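You operate a simulated robot arm through the tools that you are given. There is no shell and no other tool. Be economical: measure what you need, move in short steps, check, and stop when the job is done.

The job below is to be done with a simulated two-armed robot. You get a single attempt, and the scene is never put back.

## Task
Screw the lid back on the grey flask.

It is judged by the outcome, as a careful person would: the job done as asked, and still so three seconds after it is handed in. It fails if anything else is knocked over, pushed out of place, dropped, spilled or broken. Lids that push on must go on centred and level and be pressed home; caps that screw on are set level and turned clockwise until they are tight.

## Robot
Two 7-joint arms with two-finger grippers on one trunk, on a base that drives. Base frame: it is fixed to the floor where the robot stands at the start and does not move with it; the origin is under the middle of the robot, x ahead of it, y to its left, z up; the surface under the hand at the start is at about z = 780. Readings come in mm, rad, newtons and seconds.
The left shoulder is at the start at [78, 151, 963], the right one opposite. With the tool pointing down near the work surface each hand reaches from about 300 to 800 mm from the robot's upright axis, wherever it stands, measured 20 degrees to its own side. Places, roughly: grey flask (7x7x19 cm) [500, 100, 900]. Payload 2.54 kg a hand.
The TCP of each hand is the grasp point between the finger pads, 30 mm short of the fingertips. In the tool frame z runs along the fingers and y along their closing line. The gripper opens to 116 mm. The gripper's body begins 95 mm behind the TCP.
Orientation is told as [roll, pitch, yaw] about the base's x, y, z axes, in that order, counted from this pose: with the fingers straight down and closing along the base's y, the tool's x points along the base's -x, its y along +y and its z along -z.

## Interface
- The arms move only by the tool arm_command. It takes "left_rows", "right_rows" or both (then of equal length, played together; a hand with none holds still); each is a list of rows, each an object (a shift or turn left out is 0, a gripper value left out holds the last) with "delta_pos": the shift along the base's x, y, z in mm, a list of three; "rot": the turn, a rotation vector about the base's x, y, z in rad, a list of three; "fingers": the closure, from 0 (fully open) to 1 (shut). In form: [{"delta_pos": [tx, ty, tz], "rot": [wx, wy, wz], "fingers": fingers}, ...]. A call has 1 to 20 rows; each row is the pose to reach, as a shift and turn from the pose commanded when the call began. A row lasts 0.2 s, in which the tool goes at most 50 mm and 0.15 rad; a call with a longer step from one row to the next is refused whole, and so is a gripper value outside its range. A pose out of reach is approached as far as the arm can. The call stops where the force on the tool passes 40 N (or 10 N more than at its start, if that is more) or the arm is blocked; 0.2 s more then pass. Each finger travels about 72 mm/s and halts on what it meets, pressing with about 44 N; the grip force reading is that of the motor and also rises with nothing between the fingers. The clock runs only during rows and for 0.2 s after the last one: add rows that repeat a pose to give the fingers time. The reply holds the time, the measured pose of the TCP, the force on the tool along the base axes, the opening and the grip force, in the units named above and with some noise, with the torque about the TCP (base axes, N m) and any sound that the robot's microphone picked up, and new pictures: "pictures" is both (left out), scene, wrist or none (wrist: the cameras of the hands that moved).
- Cameras (640 x 400 px; columns grow to the right, rows downward): "scene" is now at [161, 2.9, 1124.7]; the picture's right is [0.02, -1.00, 0.00], its down [-0.15, -0.00, -0.99] and it looks along [0.99, 0.02, -0.15] (base axes); focal length 214 px, centre (320, 200). "left" rides on the left gripper at [69, 15, -122] in its tool frame; the picture's right is [-0.21, 0.98, 0.00], its down [-0.83, -0.18, -0.53] and it looks along [-0.52, -0.11, 0.85] (tool axes); focal length 251 px, centre (320, 200). "right" rides on the right gripper at [69, -15, -122] in its tool frame; the picture's right is [0.21, 0.98, 0.00], its down [-0.83, 0.18, -0.53] and it looks along [-0.52, 0.11, 0.85] (tool axes); focal length 251 px, centre (320, 200). There is no depth. A picture from a camera that has moved, and an enlarged one, comes with that camera's place and axes in the base frame and with its lens.
- raise_lower(by): slides the trunk up (or, below 0, down) by that many mm; the arms and the scene camera ride with it, the base frame stays. It gives what a move gives, with no picture.
- base_move(legs): drives the robot by 1 to 6 legs, each [ahead, left, turn to the left] in mm, mm and rad, along the robot's own axes; the way and the turn of a leg run together, so that a leg with both is an arc; at most 1500 mm and 3.142 rad a leg. The arms and the cameras ride along, it lands a little off, and it stops where it bumps. It gives what a move gives, and a new picture of the scene camera.
- head_to(pan, tilt): turns the head with the scene camera to pan (to the left, within 1.396 rad either way) and tilt (down, from -0.506 to 1.204), counted from straight ahead of the robot. It gives what a move gives, and a new picture of the scene camera.
- close_up(camera, box): a new picture of the part [left, top, right, bottom] of that camera's present view, enlarged. It takes no simulated time.
- close_job(): hands the job in; it is judged then, once.

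Go step by step. Nothing tells you exact positions but the pictures and the camera data: compare them with the known pose of the tool, close in by small moves and look again before you grip or let go. The budget is 120 turns and 260 pictures, counting those below and the enlarged ones. Unless the task says otherwise, let go and move clear before handing in, and close with one line.

The tools are called after "Request:" as a command line: name --argument value ..., lists and objects as JSON in quotes. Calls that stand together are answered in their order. arm_command: Moves the arms, as the interface text tells. Its arguments: {"type":"object","properties":{"left_rows":{"type":"array","items":{"type":"object","properties":{"delta_pos":{"type":"array","items":{"type":"number"}},"rot":{"type":"array","items":{"type":"number"}},"fingers":{"type":"number"}}}},"right_rows":{"type":"array","items":{"type":"object","properties":{"delta_pos":{"type":"array","items":{"type":"number"}},"rot":{"type":"array","items":{"type":"number"}},"fingers":{"type":"number"}}}},"pictures":{"type":"string","enum":["both","scene","wrist","none"]}},"required":[]} The other tools are called the same way: raise_lower (by) slides the trunk up or down; base_move (legs) drives the base; head_to (pan, tilt) turns the head that bears the scene camera; close_up (camera, box) takes an enlarged picture of a part of a camera's view; close_job () hands the job in.

At the start:

```text
time_s: 0.0
left_eef_pos: [369.0, 171.4, 1156.0]
left_orientation: [-0.001, 0.001, 0.0]
left_contact_force: [0.3, 0.5, -0.3]
left_ft_torque: [0.01, 0.01, -0.03]
left_finger_gap: 115.9
left_finger_force: 0.0
right_eef_pos: [463.4, -131.6, 1100.5]
right_orientation: [0.0, -0.002, 0.001]
right_contact_force: [0.2, 0.8, -0.1]
right_ft_torque: [0.0, 0.02, -0.02]
right_finger_gap: 116.4
right_finger_force: 0.1
trunk travel left (down, up): [-200.0, 89.0]
robot x, y, heading: [2.6, 3.4, -0.002]
head pan, tilt: [0.023, 0.147]
```

scene: 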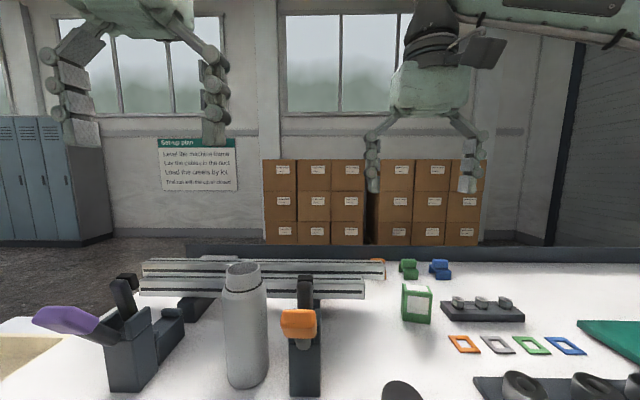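
right: 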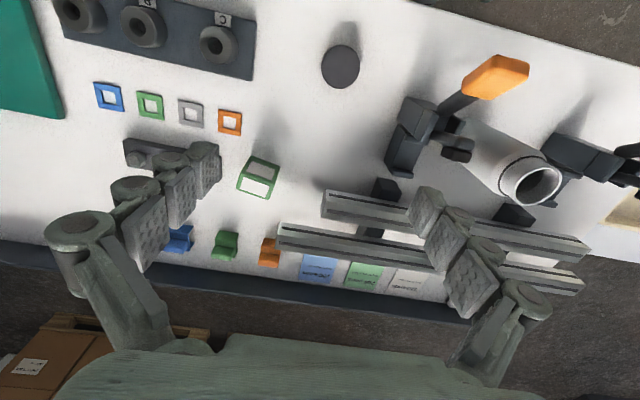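
left: 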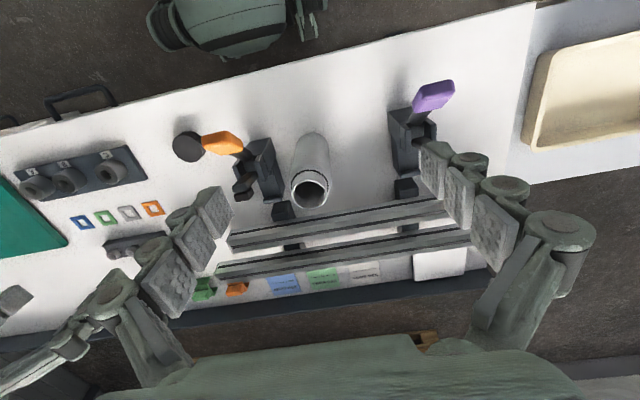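

The grey flask stands open between two clamps (orange and purple handles), and a dark round disc lying nearer the robot may be its lid. I'll tilt the head down to look.

Request:
head_to --pan 0.0 --tilt 0.75

Request:
close_up --camera "right" --box '[280, 20, 600, 220]'

Request:
close_up --camera "left" --box '[150, 80, 470, 280]'

```text
time_s: 1.0
left_eef_pos: [368.6, 172.4, 1156.2]
left_orientation: [0.0, 0.001, 0.0]
left_contact_force: [0.4, 0.0, 0.4]
left_ft_torque: [-0.02, 0.06, 0.01]
left_finger_gap: 115.8
left_finger_force: 0.1
right_eef_pos: [463.5, -130.1, 1101.5]
right_orientation: [0.002, -0.002, -0.001]
right_contact_force: [0.1, -0.8, 0.1]
right_ft_torque: [0.0, -0.02, -0.01]
right_finger_gap: 116.0
right_finger_force: 0.0
trunk travel left (down, up): [-200.0, 89.0]
robot x, y, heading: [0.8, -0.2, -0.004]
head pan, tilt: [0.0, 0.75]
camera scene: at [151.2, 0.8, 1070.0], right [0.0, -1.0, 0.0], down [-0.68, 0.0, -0.73], along [0.73, 0.0, -0.68], focal length 214 px, centre (320, 200)
```

scene: 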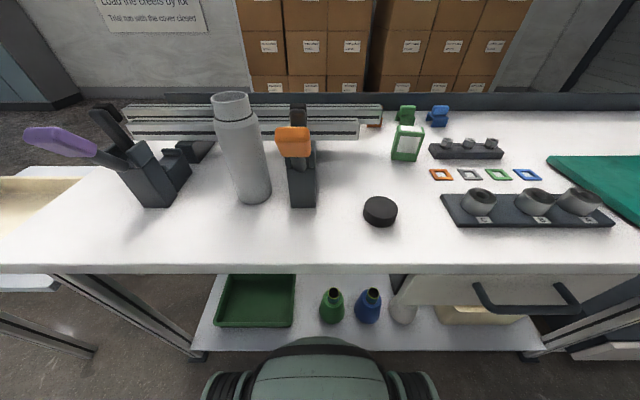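

```text
2.00 times, centred on (440, 120) of right
camera zoom: at [392.8, -145.7, 1223.5], right [-0.21, 0.98, 0.0], down [0.83, 0.18, 0.53], along [0.52, 0.12, -0.84], focal length 503 px, centre (80, 360)
```

zoom: 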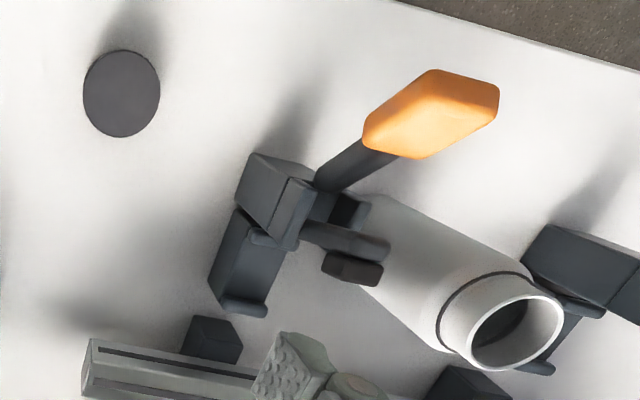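

```text
2.00 times, centred on (310, 180) of left
camera zoom: at [299.9, 188.9, 1278.1], right [0.21, 0.98, 0.0], down [0.83, -0.18, 0.53], along [0.52, -0.11, -0.85], focal length 503 px, centre (340, 240)
```

zoom: 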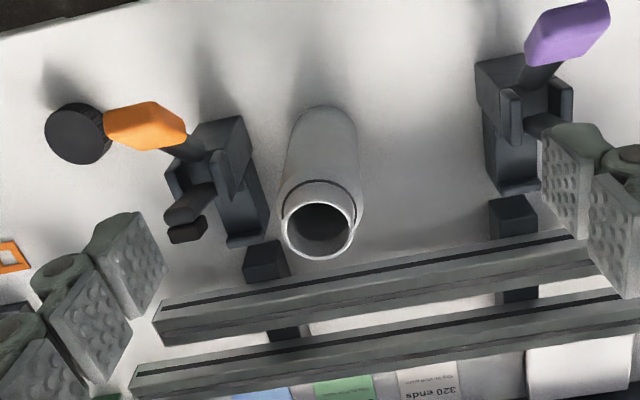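

The lid is a dark disc near [418, -106] on the bench, and the flask mouth is near [485, 134, 965]. I'll look closely at the lid and bring the right hand above it.

Request:
arm_command --right_rows '[{"delta_pos": [-15, 8, -45]}, {"delta_pos": [-30, 16, -90]}, {"delta_pos": [-45, 24, -135]}, {"delta_pos": [-45, 24, -180]}, {"delta_pos": [-45, 24, -200]}, {"delta_pos": [-45, 24, -200]}]' --pictures "wrist"

Request:
close_up --camera "scene" --box '[180, 80, 420, 230]'

```text
time_s: 2.4
left_eef_pos: [369.1, 171.8, 1155.9]
left_orientation: [0.0, 0.0, 0.001]
left_contact_force: [0.6, -0.1, 0.2]
left_ft_torque: [-0.03, -0.03, -0.02]
left_finger_gap: 116.1
left_finger_force: 0.0
right_eef_pos: [416.6, -107.5, 901.6]
right_orientation: [0.0, -0.002, -0.002]
right_contact_force: [0.1, -0.1, -0.2]
right_ft_torque: [0.02, 0.02, -0.03]
right_finger_gap: 116.2
right_finger_force: 0.0
trunk travel left (down, up): [-200.0, 89.0]
robot x, y, heading: [-1.1, -1.0, 0.005]
head pan, tilt: [0.0, 0.75]
camera right: at [346.6, -122.3, 1023.0], right [-0.21, 0.98, 0.0], down [0.83, 0.18, 0.54], along [0.52, 0.12, -0.84], focal length 251 px, centre (320, 200)
```

right: 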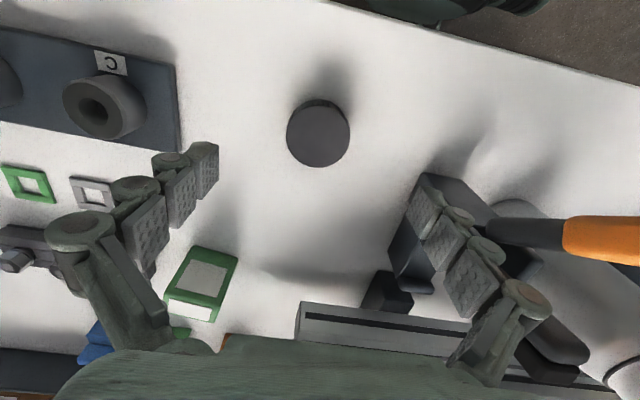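

```text
2.67 times, centred on (300, 155) of scene
camera zoom: at [151.1, 0.8, 1069.9], right [0.0, -1.0, 0.0], down [-0.68, 0.0, -0.73], along [0.73, 0.0, -0.68], focal length 572 px, centre (373, 320)
```

zoom: 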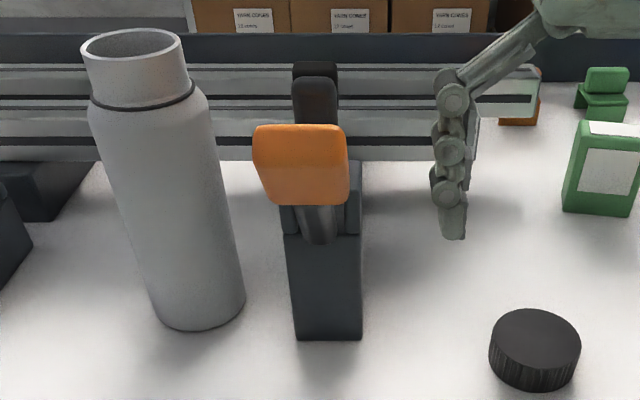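

The lid lies right way up, knurled sides, about 56 mm wide and 20 mm high, centred near [413, -107]. I'll go down over it with fingers open, stopping just above the table.

Request:
arm_command --right_rows '[{"delta_pos": [-3, 0, -30]}, {"delta_pos": [-3, 0, -60]}, {"delta_pos": [-3, 0, -75]}, {"delta_pos": [-3, 0, -82]}, {"delta_pos": [-3, 0, -85]}, {"delta_pos": [-3, 0, -85]}]'

```text
time_s: 3.8
left_eef_pos: [370.1, 172.5, 1155.1]
left_orientation: [0.0, 0.001, 0.0]
left_contact_force: [0.1, 0.0, -0.3]
left_ft_torque: [0.0, -0.02, 0.0]
left_finger_gap: 115.9
left_finger_force: 0.0
right_eef_pos: [415.7, -108.1, 817.0]
right_orientation: [0.003, -0.001, -0.001]
right_contact_force: [-0.6, 0.3, -0.3]
right_ft_torque: [0.0, 0.01, 0.02]
right_finger_gap: 116.0
right_finger_force: 0.1
trunk travel left (down, up): [-200.0, 89.0]
robot x, y, heading: [-0.3, -1.6, -0.002]
head pan, tilt: [0.0, 0.75]
camera scene: at [151.2, 0.8, 1069.9], right [0.0, -1.0, 0.0], down [-0.68, 0.0, -0.73], along [0.73, 0.0, -0.68], focal length 214 px, centre (320, 200)
camera right: at [344.6, -122.5, 938.4], right [-0.21, 0.98, 0.0], down [0.83, 0.18, 0.54], along [0.52, 0.12, -0.84], focal length 251 px, centre (320, 200)
```

scene: 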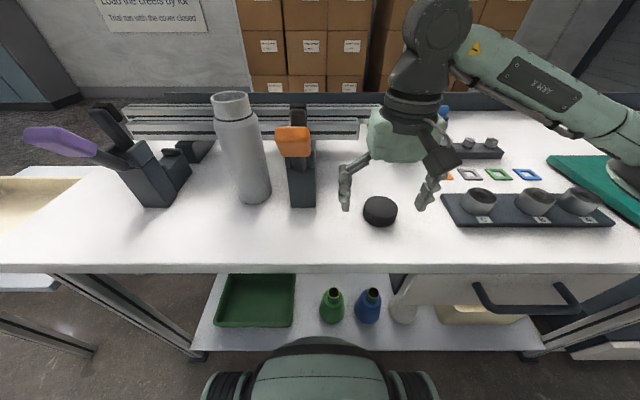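
right: 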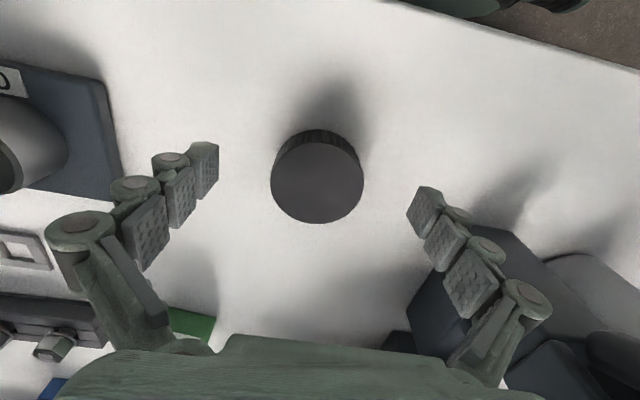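

The fingers straddle the lid evenly and it sits on their line. I'll drop 3 mm more and close.

Request:
arm_command --right_rows '[{"delta_pos": [1.5, 1, -3], "fingers": 0}, {"delta_pos": [1.5, 1, -3], "fingers": 0.4}, {"delta_pos": [1.5, 1, -3], "fingers": 0.7}, {"delta_pos": [1.5, 1, -3], "fingers": 0.7}, {"delta_pos": [1.5, 1, -3], "fingers": 0.7}, {"delta_pos": [1.5, 1, -3], "fingers": 0.7}]' --pictures "wrist"

```text
time_s: 5.2
left_eef_pos: [370.3, 173.2, 1156.6]
left_orientation: [0.0, 0.0, -0.001]
left_contact_force: [-0.2, 0.0, -0.3]
left_ft_torque: [-0.02, -0.01, 0.0]
left_finger_gap: 116.2
left_finger_force: 0.1
right_eef_pos: [416.5, -106.7, 814.1]
right_orientation: [0.004, -0.002, 0.001]
right_contact_force: [-0.4, -0.4, 1.4]
right_ft_torque: [0.05, 0.02, 0.05]
right_finger_gap: 56.1
right_finger_force: 44.1
trunk travel left (down, up): [-200.0, 89.0]
robot x, y, heading: [-2.5, -0.9, -0.001]
head pan, tilt: [0.0, 0.75]
camera right: at [346.0, -121.3, 935.7], right [-0.21, 0.98, 0.0], down [0.83, 0.18, 0.53], along [0.52, 0.12, -0.84], focal length 251 px, centre (320, 200)
```

right: 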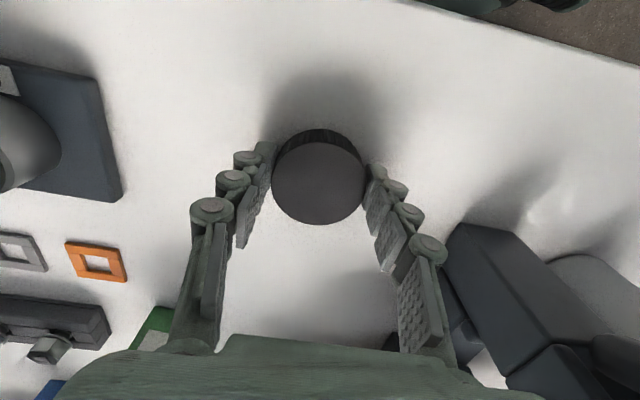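

The lid is held (56 mm gap). I'll lift it clear, then back the base a bit so the left arm has room to come in horizontally and steady the flask.

Request:
arm_command --right_rows '[{"delta_pos": [0, 0, 10]}, {"delta_pos": [0, 0, 50]}, {"delta_pos": [0, 0, 100]}, {"delta_pos": [0, 0, 150]}, {"delta_pos": [0, 0, 200]}, {"delta_pos": [0, 0, 240]}, {"delta_pos": [0, 0, 240]}]' --pictures "wrist"

Request:
base_move --legs '[[-120, 0, 0]]'

```text
time_s: 6.8
left_eef_pos: [369.7, 171.7, 1156.2]
left_orientation: [0.0, 0.0, 0.001]
left_contact_force: [-0.1, 0.3, -0.1]
left_ft_torque: [0.01, 0.0, 0.01]
left_finger_gap: 116.0
left_finger_force: 0.1
right_eef_pos: [418.4, -106.0, 1053.2]
right_orientation: [0.0, 0.001, -0.001]
right_contact_force: [-0.3, -1.2, -0.6]
right_ft_torque: [0.0, 0.02, 0.0]
right_finger_gap: 56.3
right_finger_force: 43.5
trunk travel left (down, up): [-200.0, 89.0]
robot x, y, heading: [1.5, -2.4, -0.003]
head pan, tilt: [0.0, 0.75]
camera right: at [347.5, -121.9, 1176.2], right [-0.21, 0.98, 0.0], down [0.83, 0.18, 0.53], along [0.52, 0.12, -0.85], focal length 251 px, centre (320, 200)
```

right: 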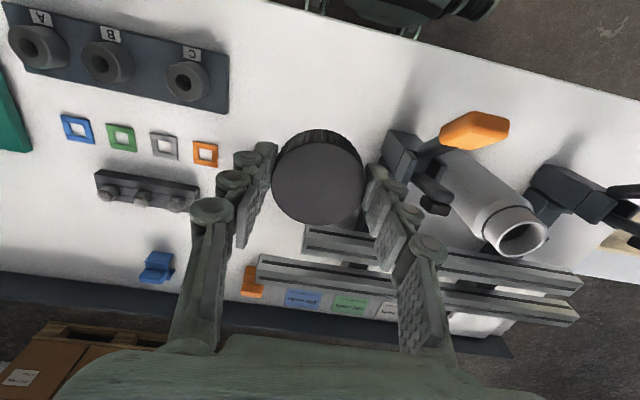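

```text
time_s: 8.1
left_eef_pos: [247.6, 172.8, 1156.4]
left_orientation: [0.0, -0.002, 0.001]
left_contact_force: [0.5, 0.4, -0.5]
left_ft_torque: [-0.02, -0.03, 0.0]
left_finger_gap: 116.3
left_finger_force: 0.0
right_eef_pos: [296.2, -106.4, 1054.6]
right_orientation: [0.004, -0.002, 0.001]
right_contact_force: [-0.1, 0.1, 0.1]
right_ft_torque: [0.01, -0.02, 0.02]
right_finger_gap: 56.3
right_finger_force: 43.9
trunk travel left (down, up): [-200.0, 89.0]
robot x, y, heading: [-119.7, 0.1, 0.002]
head pan, tilt: [0.0, 0.75]
camera scene: at [29.3, 0.9, 1070.0], right [0.0, -1.0, 0.0], down [-0.68, 0.0, -0.73], along [0.73, 0.0, -0.68], focal length 214 px, centre (320, 200)
```

scene: 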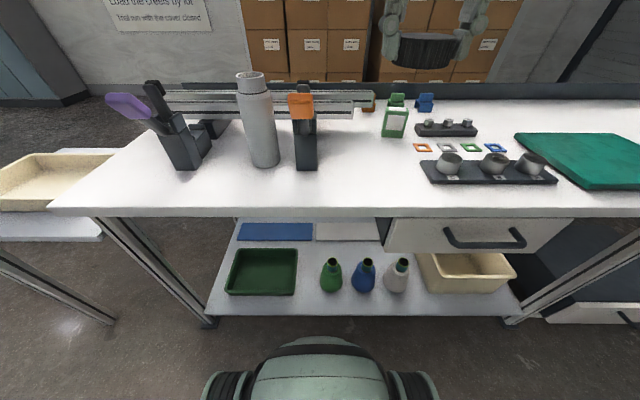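

Base is back 120 mm. Next the left hand turns to point forward (about 20° below horizontal, coming slightly from the left) and goes to a staging point short of the flask.

Request:
arm_command --left_rows '[{"delta_pos": [10, 0, -10], "rot": [-0.0183, -0.121, -0.0262], "fingers": 0.27}, {"delta_pos": [20, 0, -20], "rot": [-0.0366, -0.242, -0.0523]}, {"delta_pos": [30, 0, -30], "rot": [-0.0549, -0.363, -0.0785]}, {"delta_pos": [40, 0, -40], "rot": [-0.0732, -0.484, -0.1047]}, {"delta_pos": [50, 0, -50], "rot": [-0.0915, -0.605, -0.1309]}, {"delta_pos": [60, 0, -60], "rot": [-0.1098, -0.726, -0.157]}, {"delta_pos": [70, 0, -70], "rot": [-0.1281, -0.847, -0.1832]}, {"delta_pos": [80, 0, -80], "rot": [-0.1464, -0.968, -0.2094]}, {"delta_pos": [90, 0, -95], "rot": [-0.1647, -1.089, -0.2355]}, {"delta_pos": [90, 0, -110], "rot": [-0.183, -1.2104, -0.2617]}, {"delta_pos": [90, 0, -110], "rot": [-0.183, -1.2104, -0.2617]}]'

```text
time_s: 10.4
left_eef_pos: [347.8, 174.5, 1056.2]
left_orientation: [-0.003, -1.22, -0.298]
left_contact_force: [-0.1, 0.1, -0.5]
left_ft_torque: [0.0, 0.05, 0.0]
left_finger_gap: 84.5
left_finger_force: 0.0
left hand out of reach, approached as far as the arm can: row 10, 11
right_eef_pos: [297.0, -106.5, 1053.6]
right_orientation: [0.003, -0.001, 0.0]
right_contact_force: [0.5, -0.2, -1.0]
right_ft_torque: [0.0, -0.01, 0.04]
right_finger_gap: 56.2
right_finger_force: 43.7
trunk travel left (down, up): [-200.0, 89.0]
robot x, y, heading: [-119.5, 1.7, 0.001]
head pan, tilt: [0.0, 0.75]
camera scene: at [29.8, 1.0, 1069.9], right [0.0, -1.0, 0.0], down [-0.68, 0.0, -0.73], along [0.73, 0.0, -0.68], focal length 214 px, centre (320, 200)
camera left: at [220.1, 231.2, 1033.7], right [0.36, 0.91, 0.2], down [-0.26, -0.11, 0.96], along [0.9, -0.4, 0.2], focal length 251 px, centre (320, 200)
```

scene: 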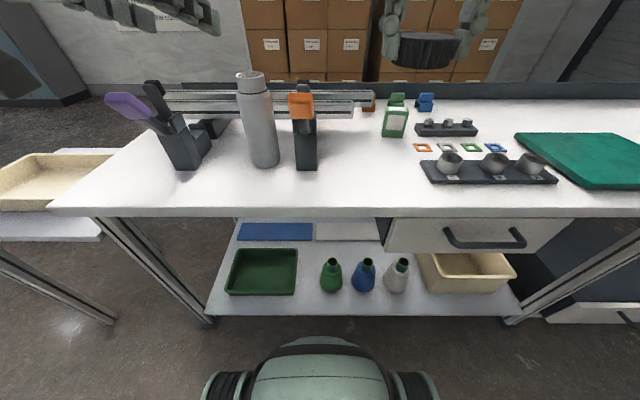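
left: 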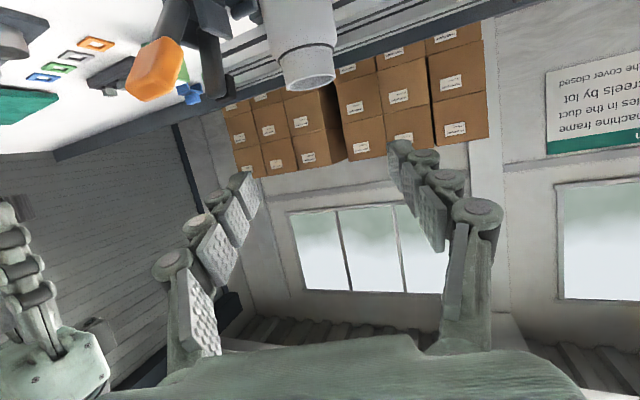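

The left hand points forward as wanted. Now lower it to flask mid-height, still short of the flask.

Request:
arm_command --left_rows '[{"delta_pos": [10, 0, -35]}, {"delta_pos": [20, 0, -70]}, {"delta_pos": [25, 0, -100]}, {"delta_pos": [25, 0, -130]}, {"delta_pos": [25, 0, -130]}]'

```text
time_s: 11.7
left_eef_pos: [412.6, 181.2, 935.4]
left_orientation: [-0.004, -1.221, -0.295]
left_contact_force: [-0.5, 0.1, -0.4]
left_ft_torque: [-0.03, 0.01, 0.02]
left_finger_gap: 84.5
left_finger_force: 0.2
left hand out of reach, approached as far as the arm can: row 1, 2, 3, 4, 5
right_eef_pos: [296.6, -106.6, 1053.9]
right_orientation: [0.002, 0.002, 0.001]
right_contact_force: [0.7, -0.6, 0.5]
right_ft_torque: [0.01, 0.0, -0.01]
right_finger_gap: 56.3
right_finger_force: 43.5
trunk travel left (down, up): [-200.0, 89.0]
robot x, y, heading: [-118.2, 1.5, 0.005]
head pan, tilt: [0.0, 0.75]
camera scene: at [29.8, 0.9, 1069.9], right [0.0, -1.0, 0.0], down [-0.68, 0.0, -0.73], along [0.73, 0.0, -0.68], focal length 214 px, centre (320, 200)
camera left: at [284.1, 238.1, 912.2], right [0.36, 0.91, 0.2], down [-0.26, -0.11, 0.96], along [0.9, -0.4, 0.2], focal length 251 px, centre (320, 200)
```

scene: 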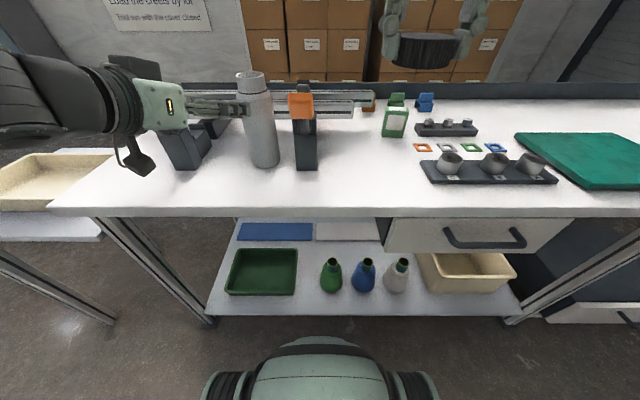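
left: 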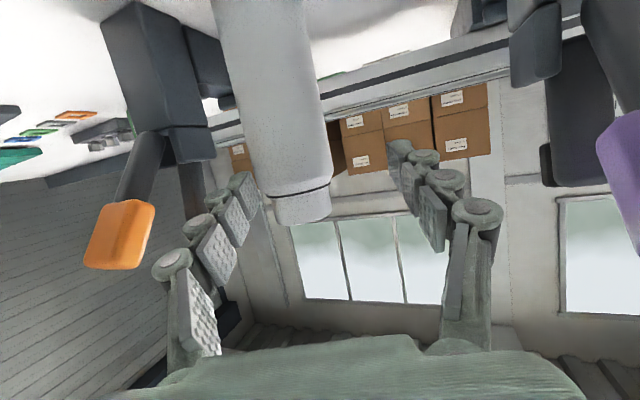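

The arm is near its inner limit, so the hand is a bit too high and too far left. I'll nudge it right and down before going forward.

Request:
arm_command --left_rows '[{"delta_pos": [0, -10, -10]}, {"delta_pos": [0, -20, -20]}, {"delta_pos": [0, -20, -20]}]' --pictures "none"

```text
time_s: 12.4
left_eef_pos: [416.9, 160.5, 916.1]
left_orientation: [-0.005, -1.219, -0.293]
left_contact_force: [-0.5, 1.2, 0.1]
left_ft_torque: [-0.01, -0.03, -0.03]
left_finger_gap: 84.7
left_finger_force: 0.0
left hand out of reach, approached as far as the arm can: row 2, 3
right_eef_pos: [298.4, -107.3, 1054.8]
right_orientation: [0.002, 0.0, -0.001]
right_contact_force: [0.0, 0.4, -0.3]
right_ft_torque: [0.04, -0.03, -0.05]
right_finger_gap: 56.6
right_finger_force: 44.1
trunk travel left (down, up): [-200.0, 89.0]
robot x, y, heading: [-118.2, -3.0, 0.001]
head pan, tilt: [0.0, 0.75]
```

The command now follows closely. One more small step onto the approach line, then look.

Request:
arm_command --left_rows '[{"delta_pos": [5, -6, -12]}, {"delta_pos": [9, -8, -22]}, {"delta_pos": [9, -8, -22]}]'

Request:
close_up --camera "scene" --box '[80, 50, 400, 250]'

```text
time_s: 13.2
left_eef_pos: [426.2, 152.4, 895.8]
left_orientation: [-0.005, -1.22, -0.295]
left_contact_force: [0.0, 1.1, 1.2]
left_ft_torque: [0.01, 0.01, 0.01]
left_finger_gap: 84.5
left_finger_force: 0.1
right_eef_pos: [295.8, -107.1, 1053.6]
right_orientation: [0.002, 0.0, 0.0]
right_contact_force: [0.2, 0.1, 1.5]
right_ft_torque: [0.0, 0.0, 0.03]
right_finger_gap: 56.4
right_finger_force: 43.9
trunk travel left (down, up): [-200.0, 89.0]
robot x, y, heading: [-120.8, -1.1, 0.002]
head pan, tilt: [0.0, 0.75]
camera scene: at [29.8, 0.9, 1069.9], right [0.0, -1.0, 0.0], down [-0.68, 0.0, -0.73], along [0.73, 0.0, -0.68], focal length 214 px, centre (320, 200)
camera left: at [297.8, 209.6, 871.5], right [0.36, 0.91, 0.2], down [-0.26, -0.11, 0.96], along [0.9, -0.4, 0.2], focal length 251 px, centre (320, 200)
```

scene: 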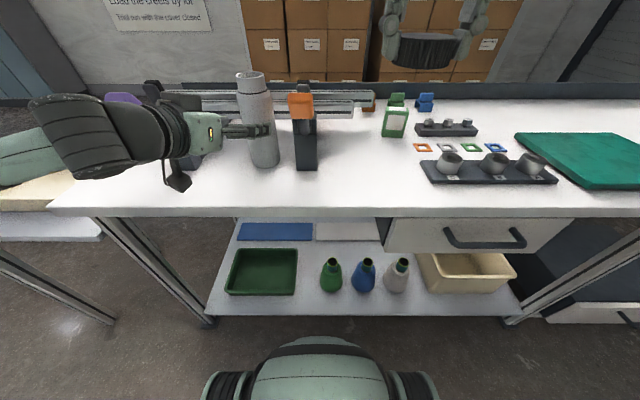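
left: 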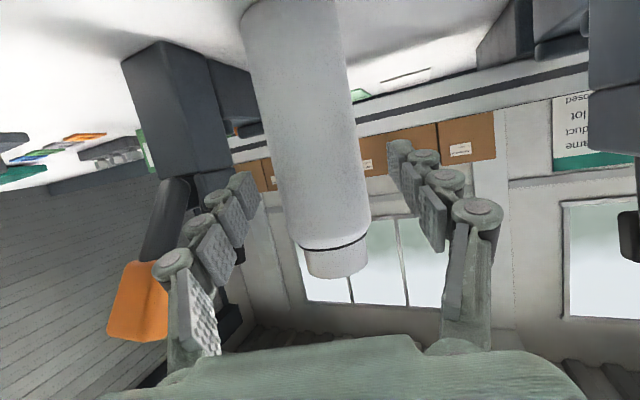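

```text
2.00 times, centred on (240, 150) of scene
camera zoom: at [29.8, 0.9, 1069.9], right [0.0, -1.0, 0.0], down [-0.68, 0.0, -0.73], along [0.73, 0.0, -0.68], focal length 429 px, centre (480, 300)
```

zoom: 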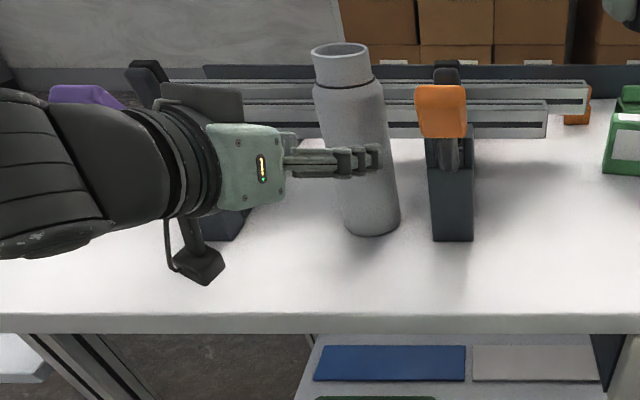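

The flask is centred between the left fingers. I'll advance along the finger direction until the pads are around its axis.

Request:
arm_command --left_rows '[{"delta_pos": [15, -5, -6]}, {"delta_pos": [30, -9, -11]}, {"delta_pos": [45, -14, -17]}, {"delta_pos": [56, -18, -22]}, {"delta_pos": [56, -18, -22]}]'

Request:
close_up --camera "scene" --box '[160, 50, 360, 175]'

```text
time_s: 14.4
left_eef_pos: [482.4, 134.2, 872.6]
left_orientation: [-0.005, -1.22, -0.294]
left_contact_force: [-0.8, -0.4, 0.1]
left_ft_torque: [0.0, -0.01, 0.01]
left_finger_gap: 84.7
left_finger_force: 0.0
right_eef_pos: [296.4, -106.1, 1054.1]
right_orientation: [0.0, 0.001, -0.001]
right_contact_force: [1.1, 0.6, 0.3]
right_ft_torque: [0.01, 0.0, 0.06]
right_finger_gap: 56.2
right_finger_force: 44.6
trunk travel left (down, up): [-200.0, 89.0]
robot x, y, heading: [-120.4, 1.2, 0.004]
head pan, tilt: [0.0, 0.75]
camera scene: at [29.8, 0.9, 1069.9], right [0.0, -1.0, 0.0], down [-0.68, 0.0, -0.73], along [0.73, 0.0, -0.68], focal length 214 px, centre (320, 200)
camera left: at [354.3, 190.6, 849.8], right [0.36, 0.91, 0.2], down [-0.26, -0.11, 0.96], along [0.9, -0.4, 0.2], focal length 251 px, centre (320, 200)
```

scene: 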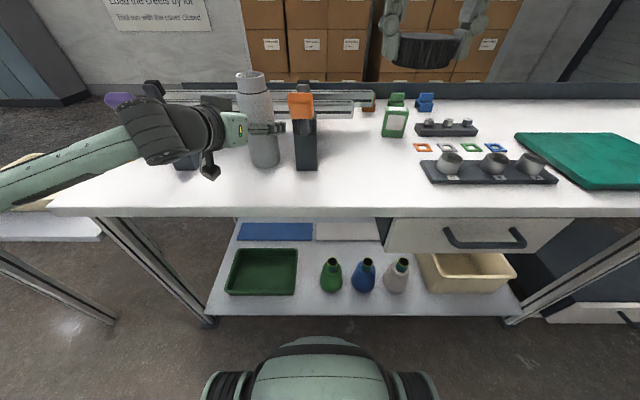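
left: 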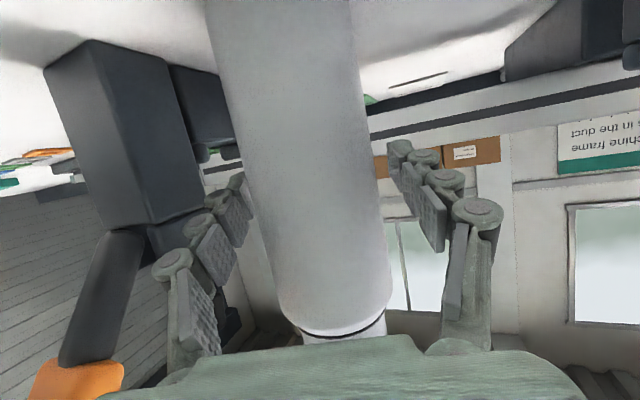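

```text
3.20 times, centred on (260, 112) of scene
camera zoom: at [29.8, 0.9, 1069.9], right [0.0, -1.0, 0.0], down [-0.68, 0.0, -0.73], along [0.73, 0.0, -0.68], focal length 686 px, centre (512, 480)
```

zoom: 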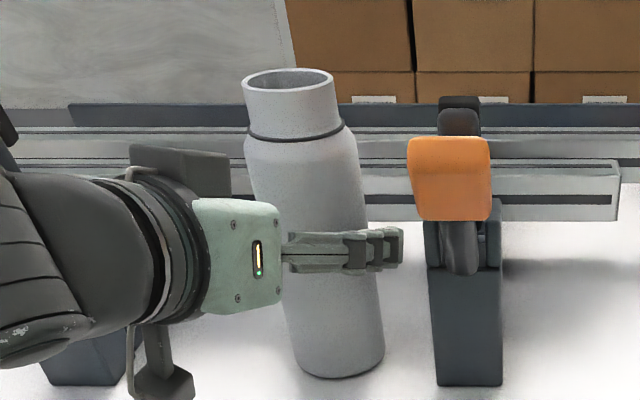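

The flask is between the pads with room to spare. Close the left fingers gently onto it.

Request:
arm_command --left_rows '[{"fingers": 0.33}, {"fingers": 0.36}, {"fingers": 0.4}, {"fingers": 0.45}, {"fingers": 0.5}, {"fingers": 0.5}]'

Request:
close_up --camera "scene" --box '[160, 50, 360, 175]'

```text
time_s: 15.8
left_eef_pos: [482.5, 133.8, 873.6]
left_orientation: [-0.005, -1.22, -0.295]
left_contact_force: [-0.3, -0.4, -0.2]
left_ft_torque: [0.02, 0.1, -0.02]
left_finger_gap: 65.6
left_finger_force: 44.2
right_eef_pos: [296.4, -107.1, 1053.4]
right_orientation: [0.001, -0.001, -0.001]
right_contact_force: [-1.4, -0.7, 0.0]
right_ft_torque: [-0.02, 0.01, -0.03]
right_finger_gap: 56.1
right_finger_force: 44.3
trunk travel left (down, up): [-200.0, 89.0]
robot x, y, heading: [-121.3, -0.2, 0.004]
head pan, tilt: [0.0, 0.75]
camera scene: at [29.7, 0.9, 1069.9], right [0.0, -1.0, 0.0], down [-0.68, 0.0, -0.73], along [0.73, 0.0, -0.68], focal length 214 px, centre (320, 200)
camera left: at [354.0, 190.4, 850.1], right [0.36, 0.91, 0.2], down [-0.26, -0.11, 0.96], along [0.9, -0.4, 0.2], focal length 251 px, centre (320, 200)
```

scene: 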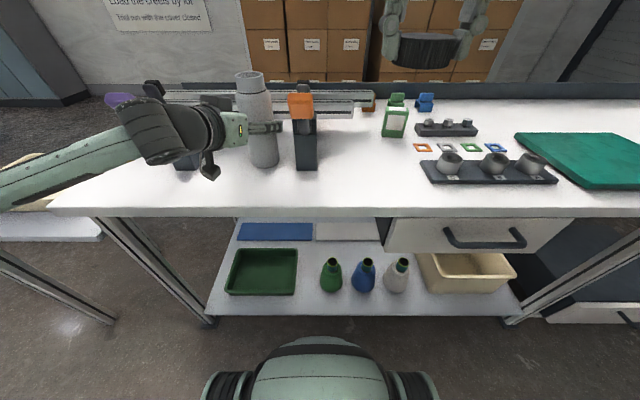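
left: 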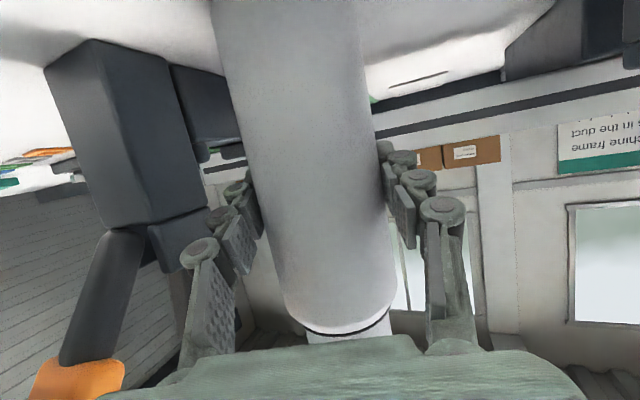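

```text
3.20 times, centred on (260, 112) of scene
camera zoom: at [29.7, 0.9, 1069.9], right [0.0, -1.0, 0.0], down [-0.68, 0.0, -0.73], along [0.73, 0.0, -0.68], focal length 686 px, centre (512, 480)
```

zoom: 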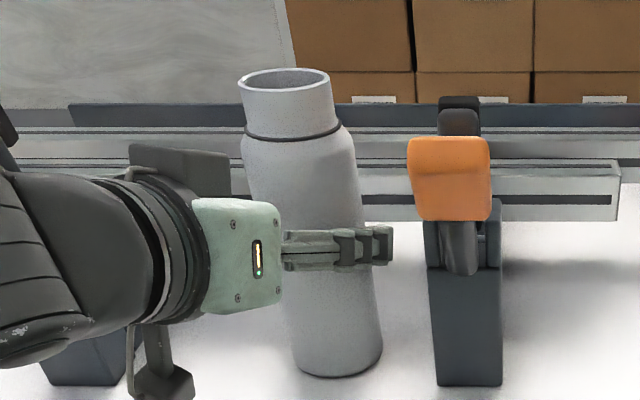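

The flask is held; its mouth centre works out near [480.5, 134.6, 967]. Now bring the lid over it with the right hand, hovering well above.

Request:
arm_command --right_rows '[{"delta_pos": [20, 20, 15]}, {"delta_pos": [46, 50, 15]}, {"delta_pos": [72, 84, 15]}, {"delta_pos": [98, 118, 15]}, {"delta_pos": [124, 152, 15]}, {"delta_pos": [150, 186, 15]}, {"delta_pos": [172, 218, 15]}, {"delta_pos": [185, 241, 0]}, {"delta_pos": [185, 241, -5]}, {"delta_pos": [185, 241, -5]}]'

Request:
close_up --camera "scene" --box '[180, 20, 340, 120]'

```text
time_s: 18.1
left_eef_pos: [482.0, 132.3, 872.3]
left_orientation: [-0.004, -1.22, -0.296]
left_contact_force: [0.5, -1.8, 2.0]
left_ft_torque: [0.05, -0.09, -0.01]
left_finger_gap: 65.6
left_finger_force: 43.7
right_eef_pos: [469.3, 126.1, 1043.1]
right_orientation: [0.002, -0.001, 0.002]
right_contact_force: [0.0, -0.3, 0.3]
right_ft_torque: [-0.01, -0.01, -0.02]
right_finger_gap: 56.1
right_finger_force: 43.8
right hand out of reach, approached as far as the arm can: row 7, 8, 9, 10
trunk travel left (down, up): [-200.0, 89.0]
robot x, y, heading: [-126.7, -1.7, 0.005]
head pan, tilt: [0.0, 0.75]
camera scene: at [29.7, 0.8, 1069.9], right [0.0, -1.0, 0.0], down [-0.68, 0.0, -0.73], along [0.73, 0.0, -0.68], focal length 214 px, centre (320, 200)
camera right: at [398.3, 111.1, 1164.8], right [-0.22, 0.98, 0.0], down [0.82, 0.18, 0.54], along [0.52, 0.12, -0.84], focal length 251 px, centre (320, 200)
```

scene: 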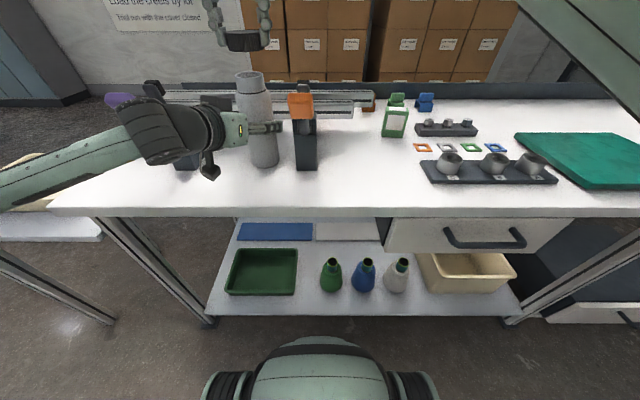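
right: 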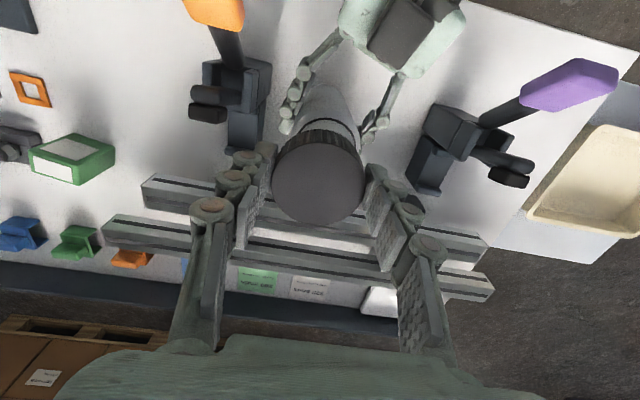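

```text
4.00 times, centred on (260, 70) of scene
camera zoom: at [29.7, 0.8, 1069.9], right [0.0, -1.0, 0.0], down [-0.68, 0.0, -0.73], along [0.73, 0.0, -0.68], focal length 858 px, centre (560, 720)
```

zoom: 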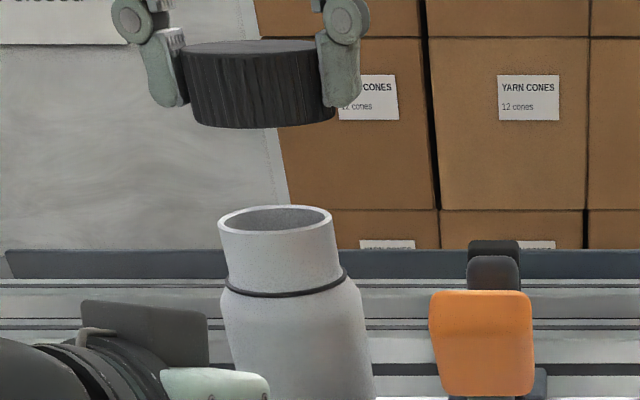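

The right arm stops about 15 mm short of the flask: the base is a bit too far back. I'll release the flask, withdraw the left hand along its fingers, and then drive forward along the same line.

Request:
arm_command --left_rows '[{"fingers": 0.4}, {"fingers": 0.3}, {"fingers": 0.27}, {"fingers": 0.27}, {"delta_pos": [-15, 5, 6]}, {"delta_pos": [-30, 9, 11]}, {"delta_pos": [-45, 14, 17]}, {"delta_pos": [-54, 17, 22]}, {"delta_pos": [-54, 17, 22]}]' --right_rows '[{}, {}, {}, {}, {"delta_pos": [-10, -10, 0]}, {"delta_pos": [-20, -20, 0]}, {"delta_pos": [-30, -30, 0]}, {"delta_pos": [-40, -40, 0]}, {"delta_pos": [-40, -40, 0]}]' --pictures "scene"

```text
time_s: 20.1
left_eef_pos: [426.8, 150.7, 894.9]
left_orientation: [-0.006, -1.218, -0.293]
left_contact_force: [0.7, 0.3, 1.6]
left_ft_torque: [0.01, 0.02, -0.02]
left_finger_gap: 84.9
left_finger_force: 0.3
right_eef_pos: [428.8, 86.3, 1043.4]
right_orientation: [0.002, -0.002, 0.0]
right_contact_force: [0.4, 0.2, -0.8]
right_ft_torque: [0.01, -0.01, 0.0]
right_finger_gap: 56.1
right_finger_force: 44.0
trunk travel left (down, up): [-200.0, 89.0]
robot x, y, heading: [-118.8, 1.6, 0.002]
head pan, tilt: [0.0, 0.75]
camera scene: at [29.9, 1.0, 1069.9], right [0.0, -1.0, 0.0], down [-0.68, 0.0, -0.73], along [0.73, 0.0, -0.68], focal length 214 px, centre (320, 200)
```

scene: 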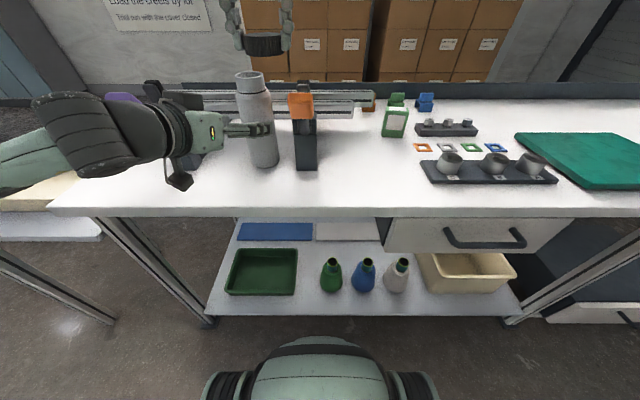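

The flask stands undisturbed. Drive forward about 40 mm along the left fingers' line.

Request:
base_move --legs '[[40, -12, 0]]'

Request:
close_up --camera "left" --box '[0, 0, 640, 400]'

```text
time_s: 20.9
left_eef_pos: [467.3, 138.9, 895.6]
left_orientation: [-0.005, -1.22, -0.294]
left_contact_force: [1.7, 0.5, -0.8]
left_ft_torque: [0.01, 0.0, -0.02]
left_finger_gap: 84.7
left_finger_force: 0.1
right_eef_pos: [468.8, 76.2, 1042.5]
right_orientation: [0.002, 0.001, 0.003]
right_contact_force: [-0.2, 0.3, 0.6]
right_ft_torque: [0.03, 0.02, 0.04]
right_finger_gap: 56.1
right_finger_force: 44.6
trunk travel left (down, up): [-200.0, 89.0]
robot x, y, heading: [-80.4, -8.3, 0.003]
head pan, tilt: [0.0, 0.75]
camera scene: at [69.7, -10.8, 1069.8], right [0.0, -1.0, 0.0], down [-0.68, 0.0, -0.73], along [0.73, 0.0, -0.68], focal length 214 px, centre (320, 200)
```

scene: 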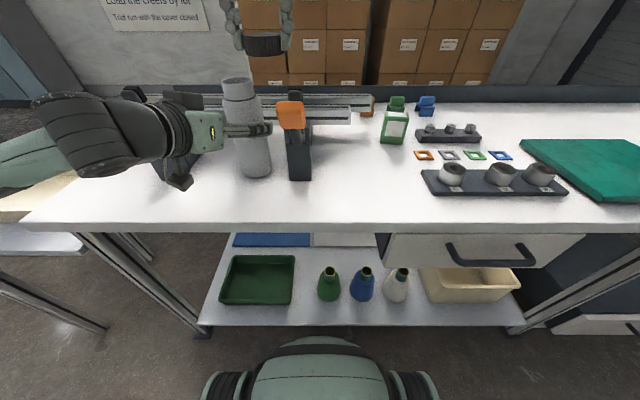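

```text
1.00 times, centred on (320, 200) of left (not enlarged: the box is as wide or as high as the picture)
camera zoom: at [339.1, 195.7, 872.1], right [0.36, 0.91, 0.2], down [-0.26, -0.11, 0.96], along [0.9, -0.4, 0.2], focal length 251 px, centre (320, 200)
```

zoom: 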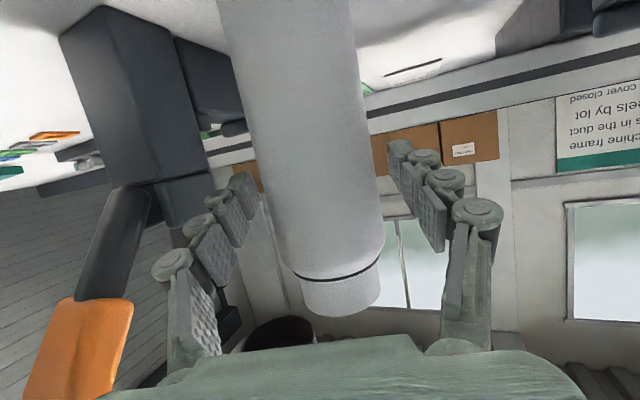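

Still centred. Advance the last 16 mm, lower a bit, and grip the flask again.

Request:
arm_command --left_rows '[{"delta_pos": [8, -2.5, -7]}, {"delta_pos": [15.5, -5, -14]}, {"delta_pos": [15.5, -5, -14]}, {"delta_pos": [15.5, -5, -14], "fingers": 0.34}, {"delta_pos": [15.5, -5, -14], "fingers": 0.38}, {"delta_pos": [15.5, -5, -14], "fingers": 0.42}, {"delta_pos": [15.5, -5, -14], "fingers": 0.5}, {"delta_pos": [15.5, -5, -14], "fingers": 0.5}, {"delta_pos": [15.5, -5, -14], "fingers": 0.5}]'

Request:
close_up --camera "scene" --box '[160, 60, 320, 160]'

```text
time_s: 22.9
left_eef_pos: [481.6, 132.5, 880.0]
left_orientation: [-0.005, -1.22, -0.296]
left_contact_force: [0.2, -0.1, 0.3]
left_ft_torque: [0.02, 0.02, 0.03]
left_finger_gap: 65.8
left_finger_force: 44.2
right_eef_pos: [468.4, 76.1, 1042.0]
right_orientation: [0.002, 0.0, 0.002]
right_contact_force: [0.2, -0.7, -1.0]
right_ft_torque: [0.0, -0.03, 0.02]
right_finger_gap: 56.3
right_finger_force: 43.7
trunk travel left (down, up): [-200.0, 89.0]
robot x, y, heading: [-79.4, -11.9, 0.001]
head pan, tilt: [0.0, 0.75]
camera scene: at [69.2, -10.8, 1069.9], right [0.0, -1.0, 0.0], down [-0.68, 0.0, -0.73], along [0.73, 0.0, -0.68], focal length 214 px, centre (320, 200)
camera left: at [353.7, 190.4, 858.1], right [0.36, 0.91, 0.2], down [-0.26, -0.11, 0.96], along [0.9, -0.4, 0.2], focal length 251 px, centre (320, 200)
```

scene: 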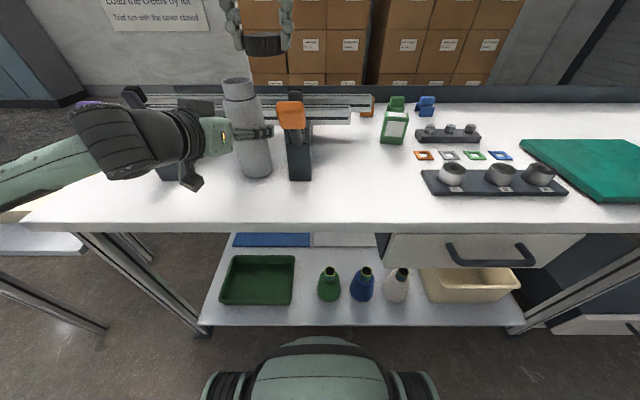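
left: 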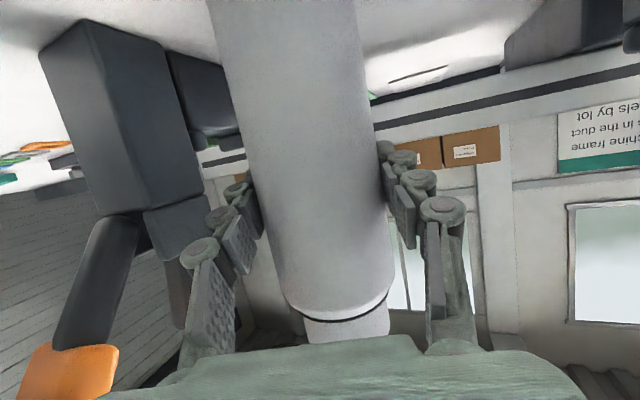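

```text
4.00 times, centred on (240, 110) of scene
camera zoom: at [69.2, -10.8, 1069.9], right [0.0, -1.0, 0.0], down [-0.68, 0.0, -0.73], along [0.73, 0.0, -0.68], focal length 858 px, centre (640, 560)
```

zoom: 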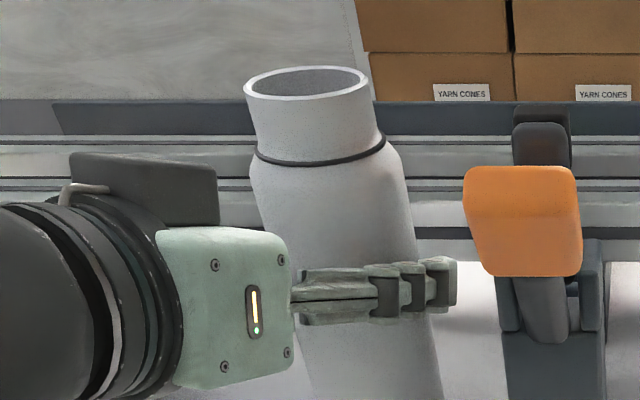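

Flask gripped again, with its mouth at about [479.5, 133, 968]. Now bring the lid over it to check the relative alignment.

Request:
arm_command --right_rows '[{"delta_pos": [6, 28, 0]}, {"delta_pos": [12.5, 57, 0]}, {"delta_pos": [12.5, 57, -10]}, {"delta_pos": [12.5, 57, -10]}]'

Request:
close_up --camera "scene" --box '[176, 30, 304, 110]'

```text
time_s: 23.9
left_eef_pos: [480.9, 133.6, 881.9]
left_orientation: [-0.005, -1.22, -0.293]
left_contact_force: [-0.9, 0.6, 0.2]
left_ft_torque: [0.06, -0.02, -0.05]
left_finger_gap: 65.8
left_finger_force: 43.9
right_eef_pos: [480.6, 131.9, 1031.8]
right_orientation: [0.001, 0.0, 0.002]
right_contact_force: [0.5, 0.0, -0.8]
right_ft_torque: [-0.01, 0.01, -0.02]
right_finger_gap: 56.5
right_finger_force: 43.7
trunk travel left (down, up): [-200.0, 89.0]
robot x, y, heading: [-79.9, -15.0, 0.003]
head pan, tilt: [0.0, 0.75]
camera scene: at [69.3, -10.8, 1069.9], right [0.0, -1.0, 0.0], down [-0.68, 0.0, -0.73], along [0.73, 0.0, -0.68], focal length 214 px, centre (320, 200)
camera right: at [410.5, 117.6, 1154.5], right [-0.22, 0.98, 0.0], down [0.83, 0.18, 0.53], along [0.52, 0.12, -0.85], focal length 251 px, centre (320, 200)
```

scene: 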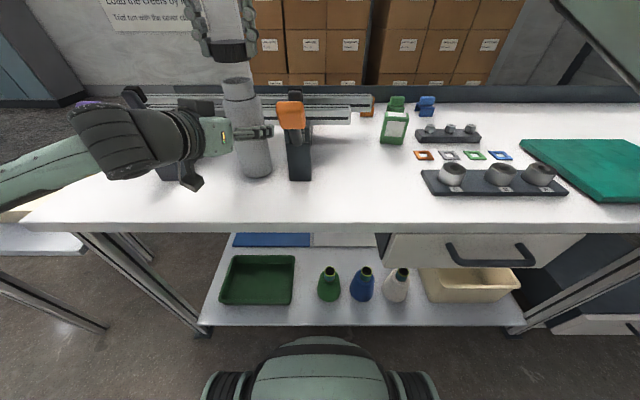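
right: 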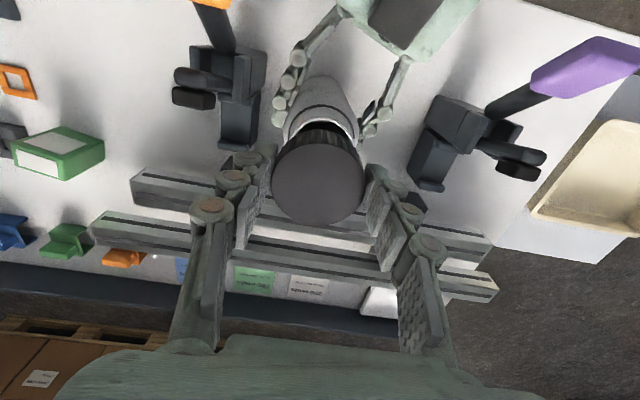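

```text
5.00 times, centred on (240, 70) of scene
camera zoom: at [69.3, -10.8, 1069.9], right [0.0, -1.0, 0.0], down [-0.68, 0.0, -0.73], along [0.73, 0.0, -0.68], focal length 1072 px, centre (720, 850)
```

zoom: 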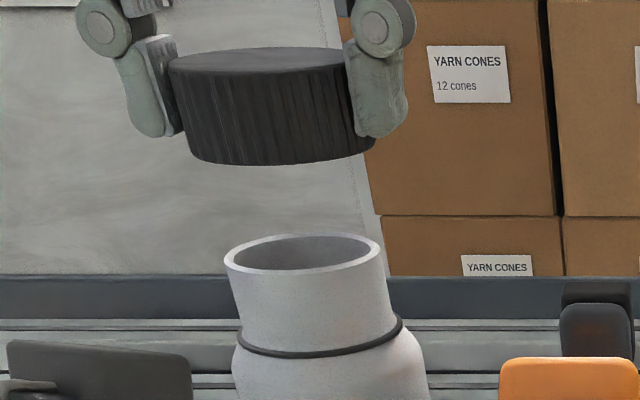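

The lid hovers about 30 mm over the mouth. A close-up from the right wrist camera shows the fore-aft alignment.

Request:
close_up --camera "right" --box '[240, 60, 400, 160]'

Request:
close_up --camera "right" --box '[240, 130, 400, 230]'

```text
4.00 times, centred on (320, 110) of right
camera zoom: at [410.5, 117.6, 1154.5], right [-0.22, 0.98, 0.0], down [0.83, 0.18, 0.53], along [0.52, 0.12, -0.85], focal length 1006 px, centre (320, 560)
```

zoom: 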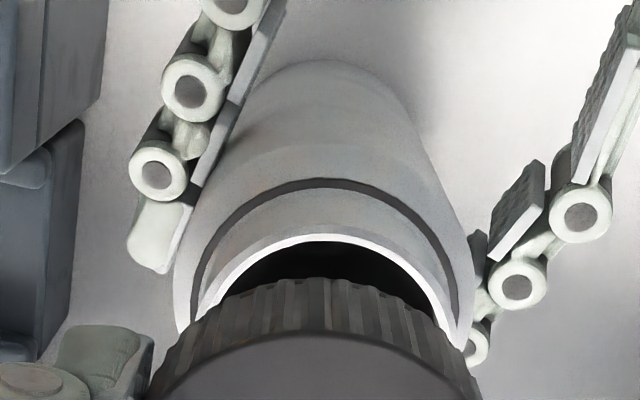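

```text
4.00 times, centred on (320, 180) of right
camera zoom: at [410.5, 117.6, 1154.5], right [-0.22, 0.98, 0.0], down [0.83, 0.18, 0.53], along [0.52, 0.12, -0.85], focal length 1006 px, centre (320, 280)
```

zoom: 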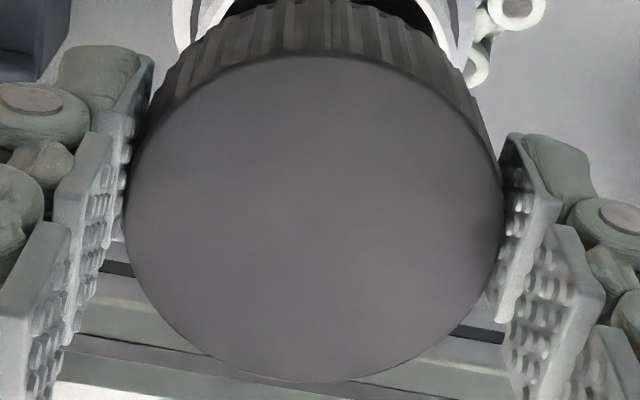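

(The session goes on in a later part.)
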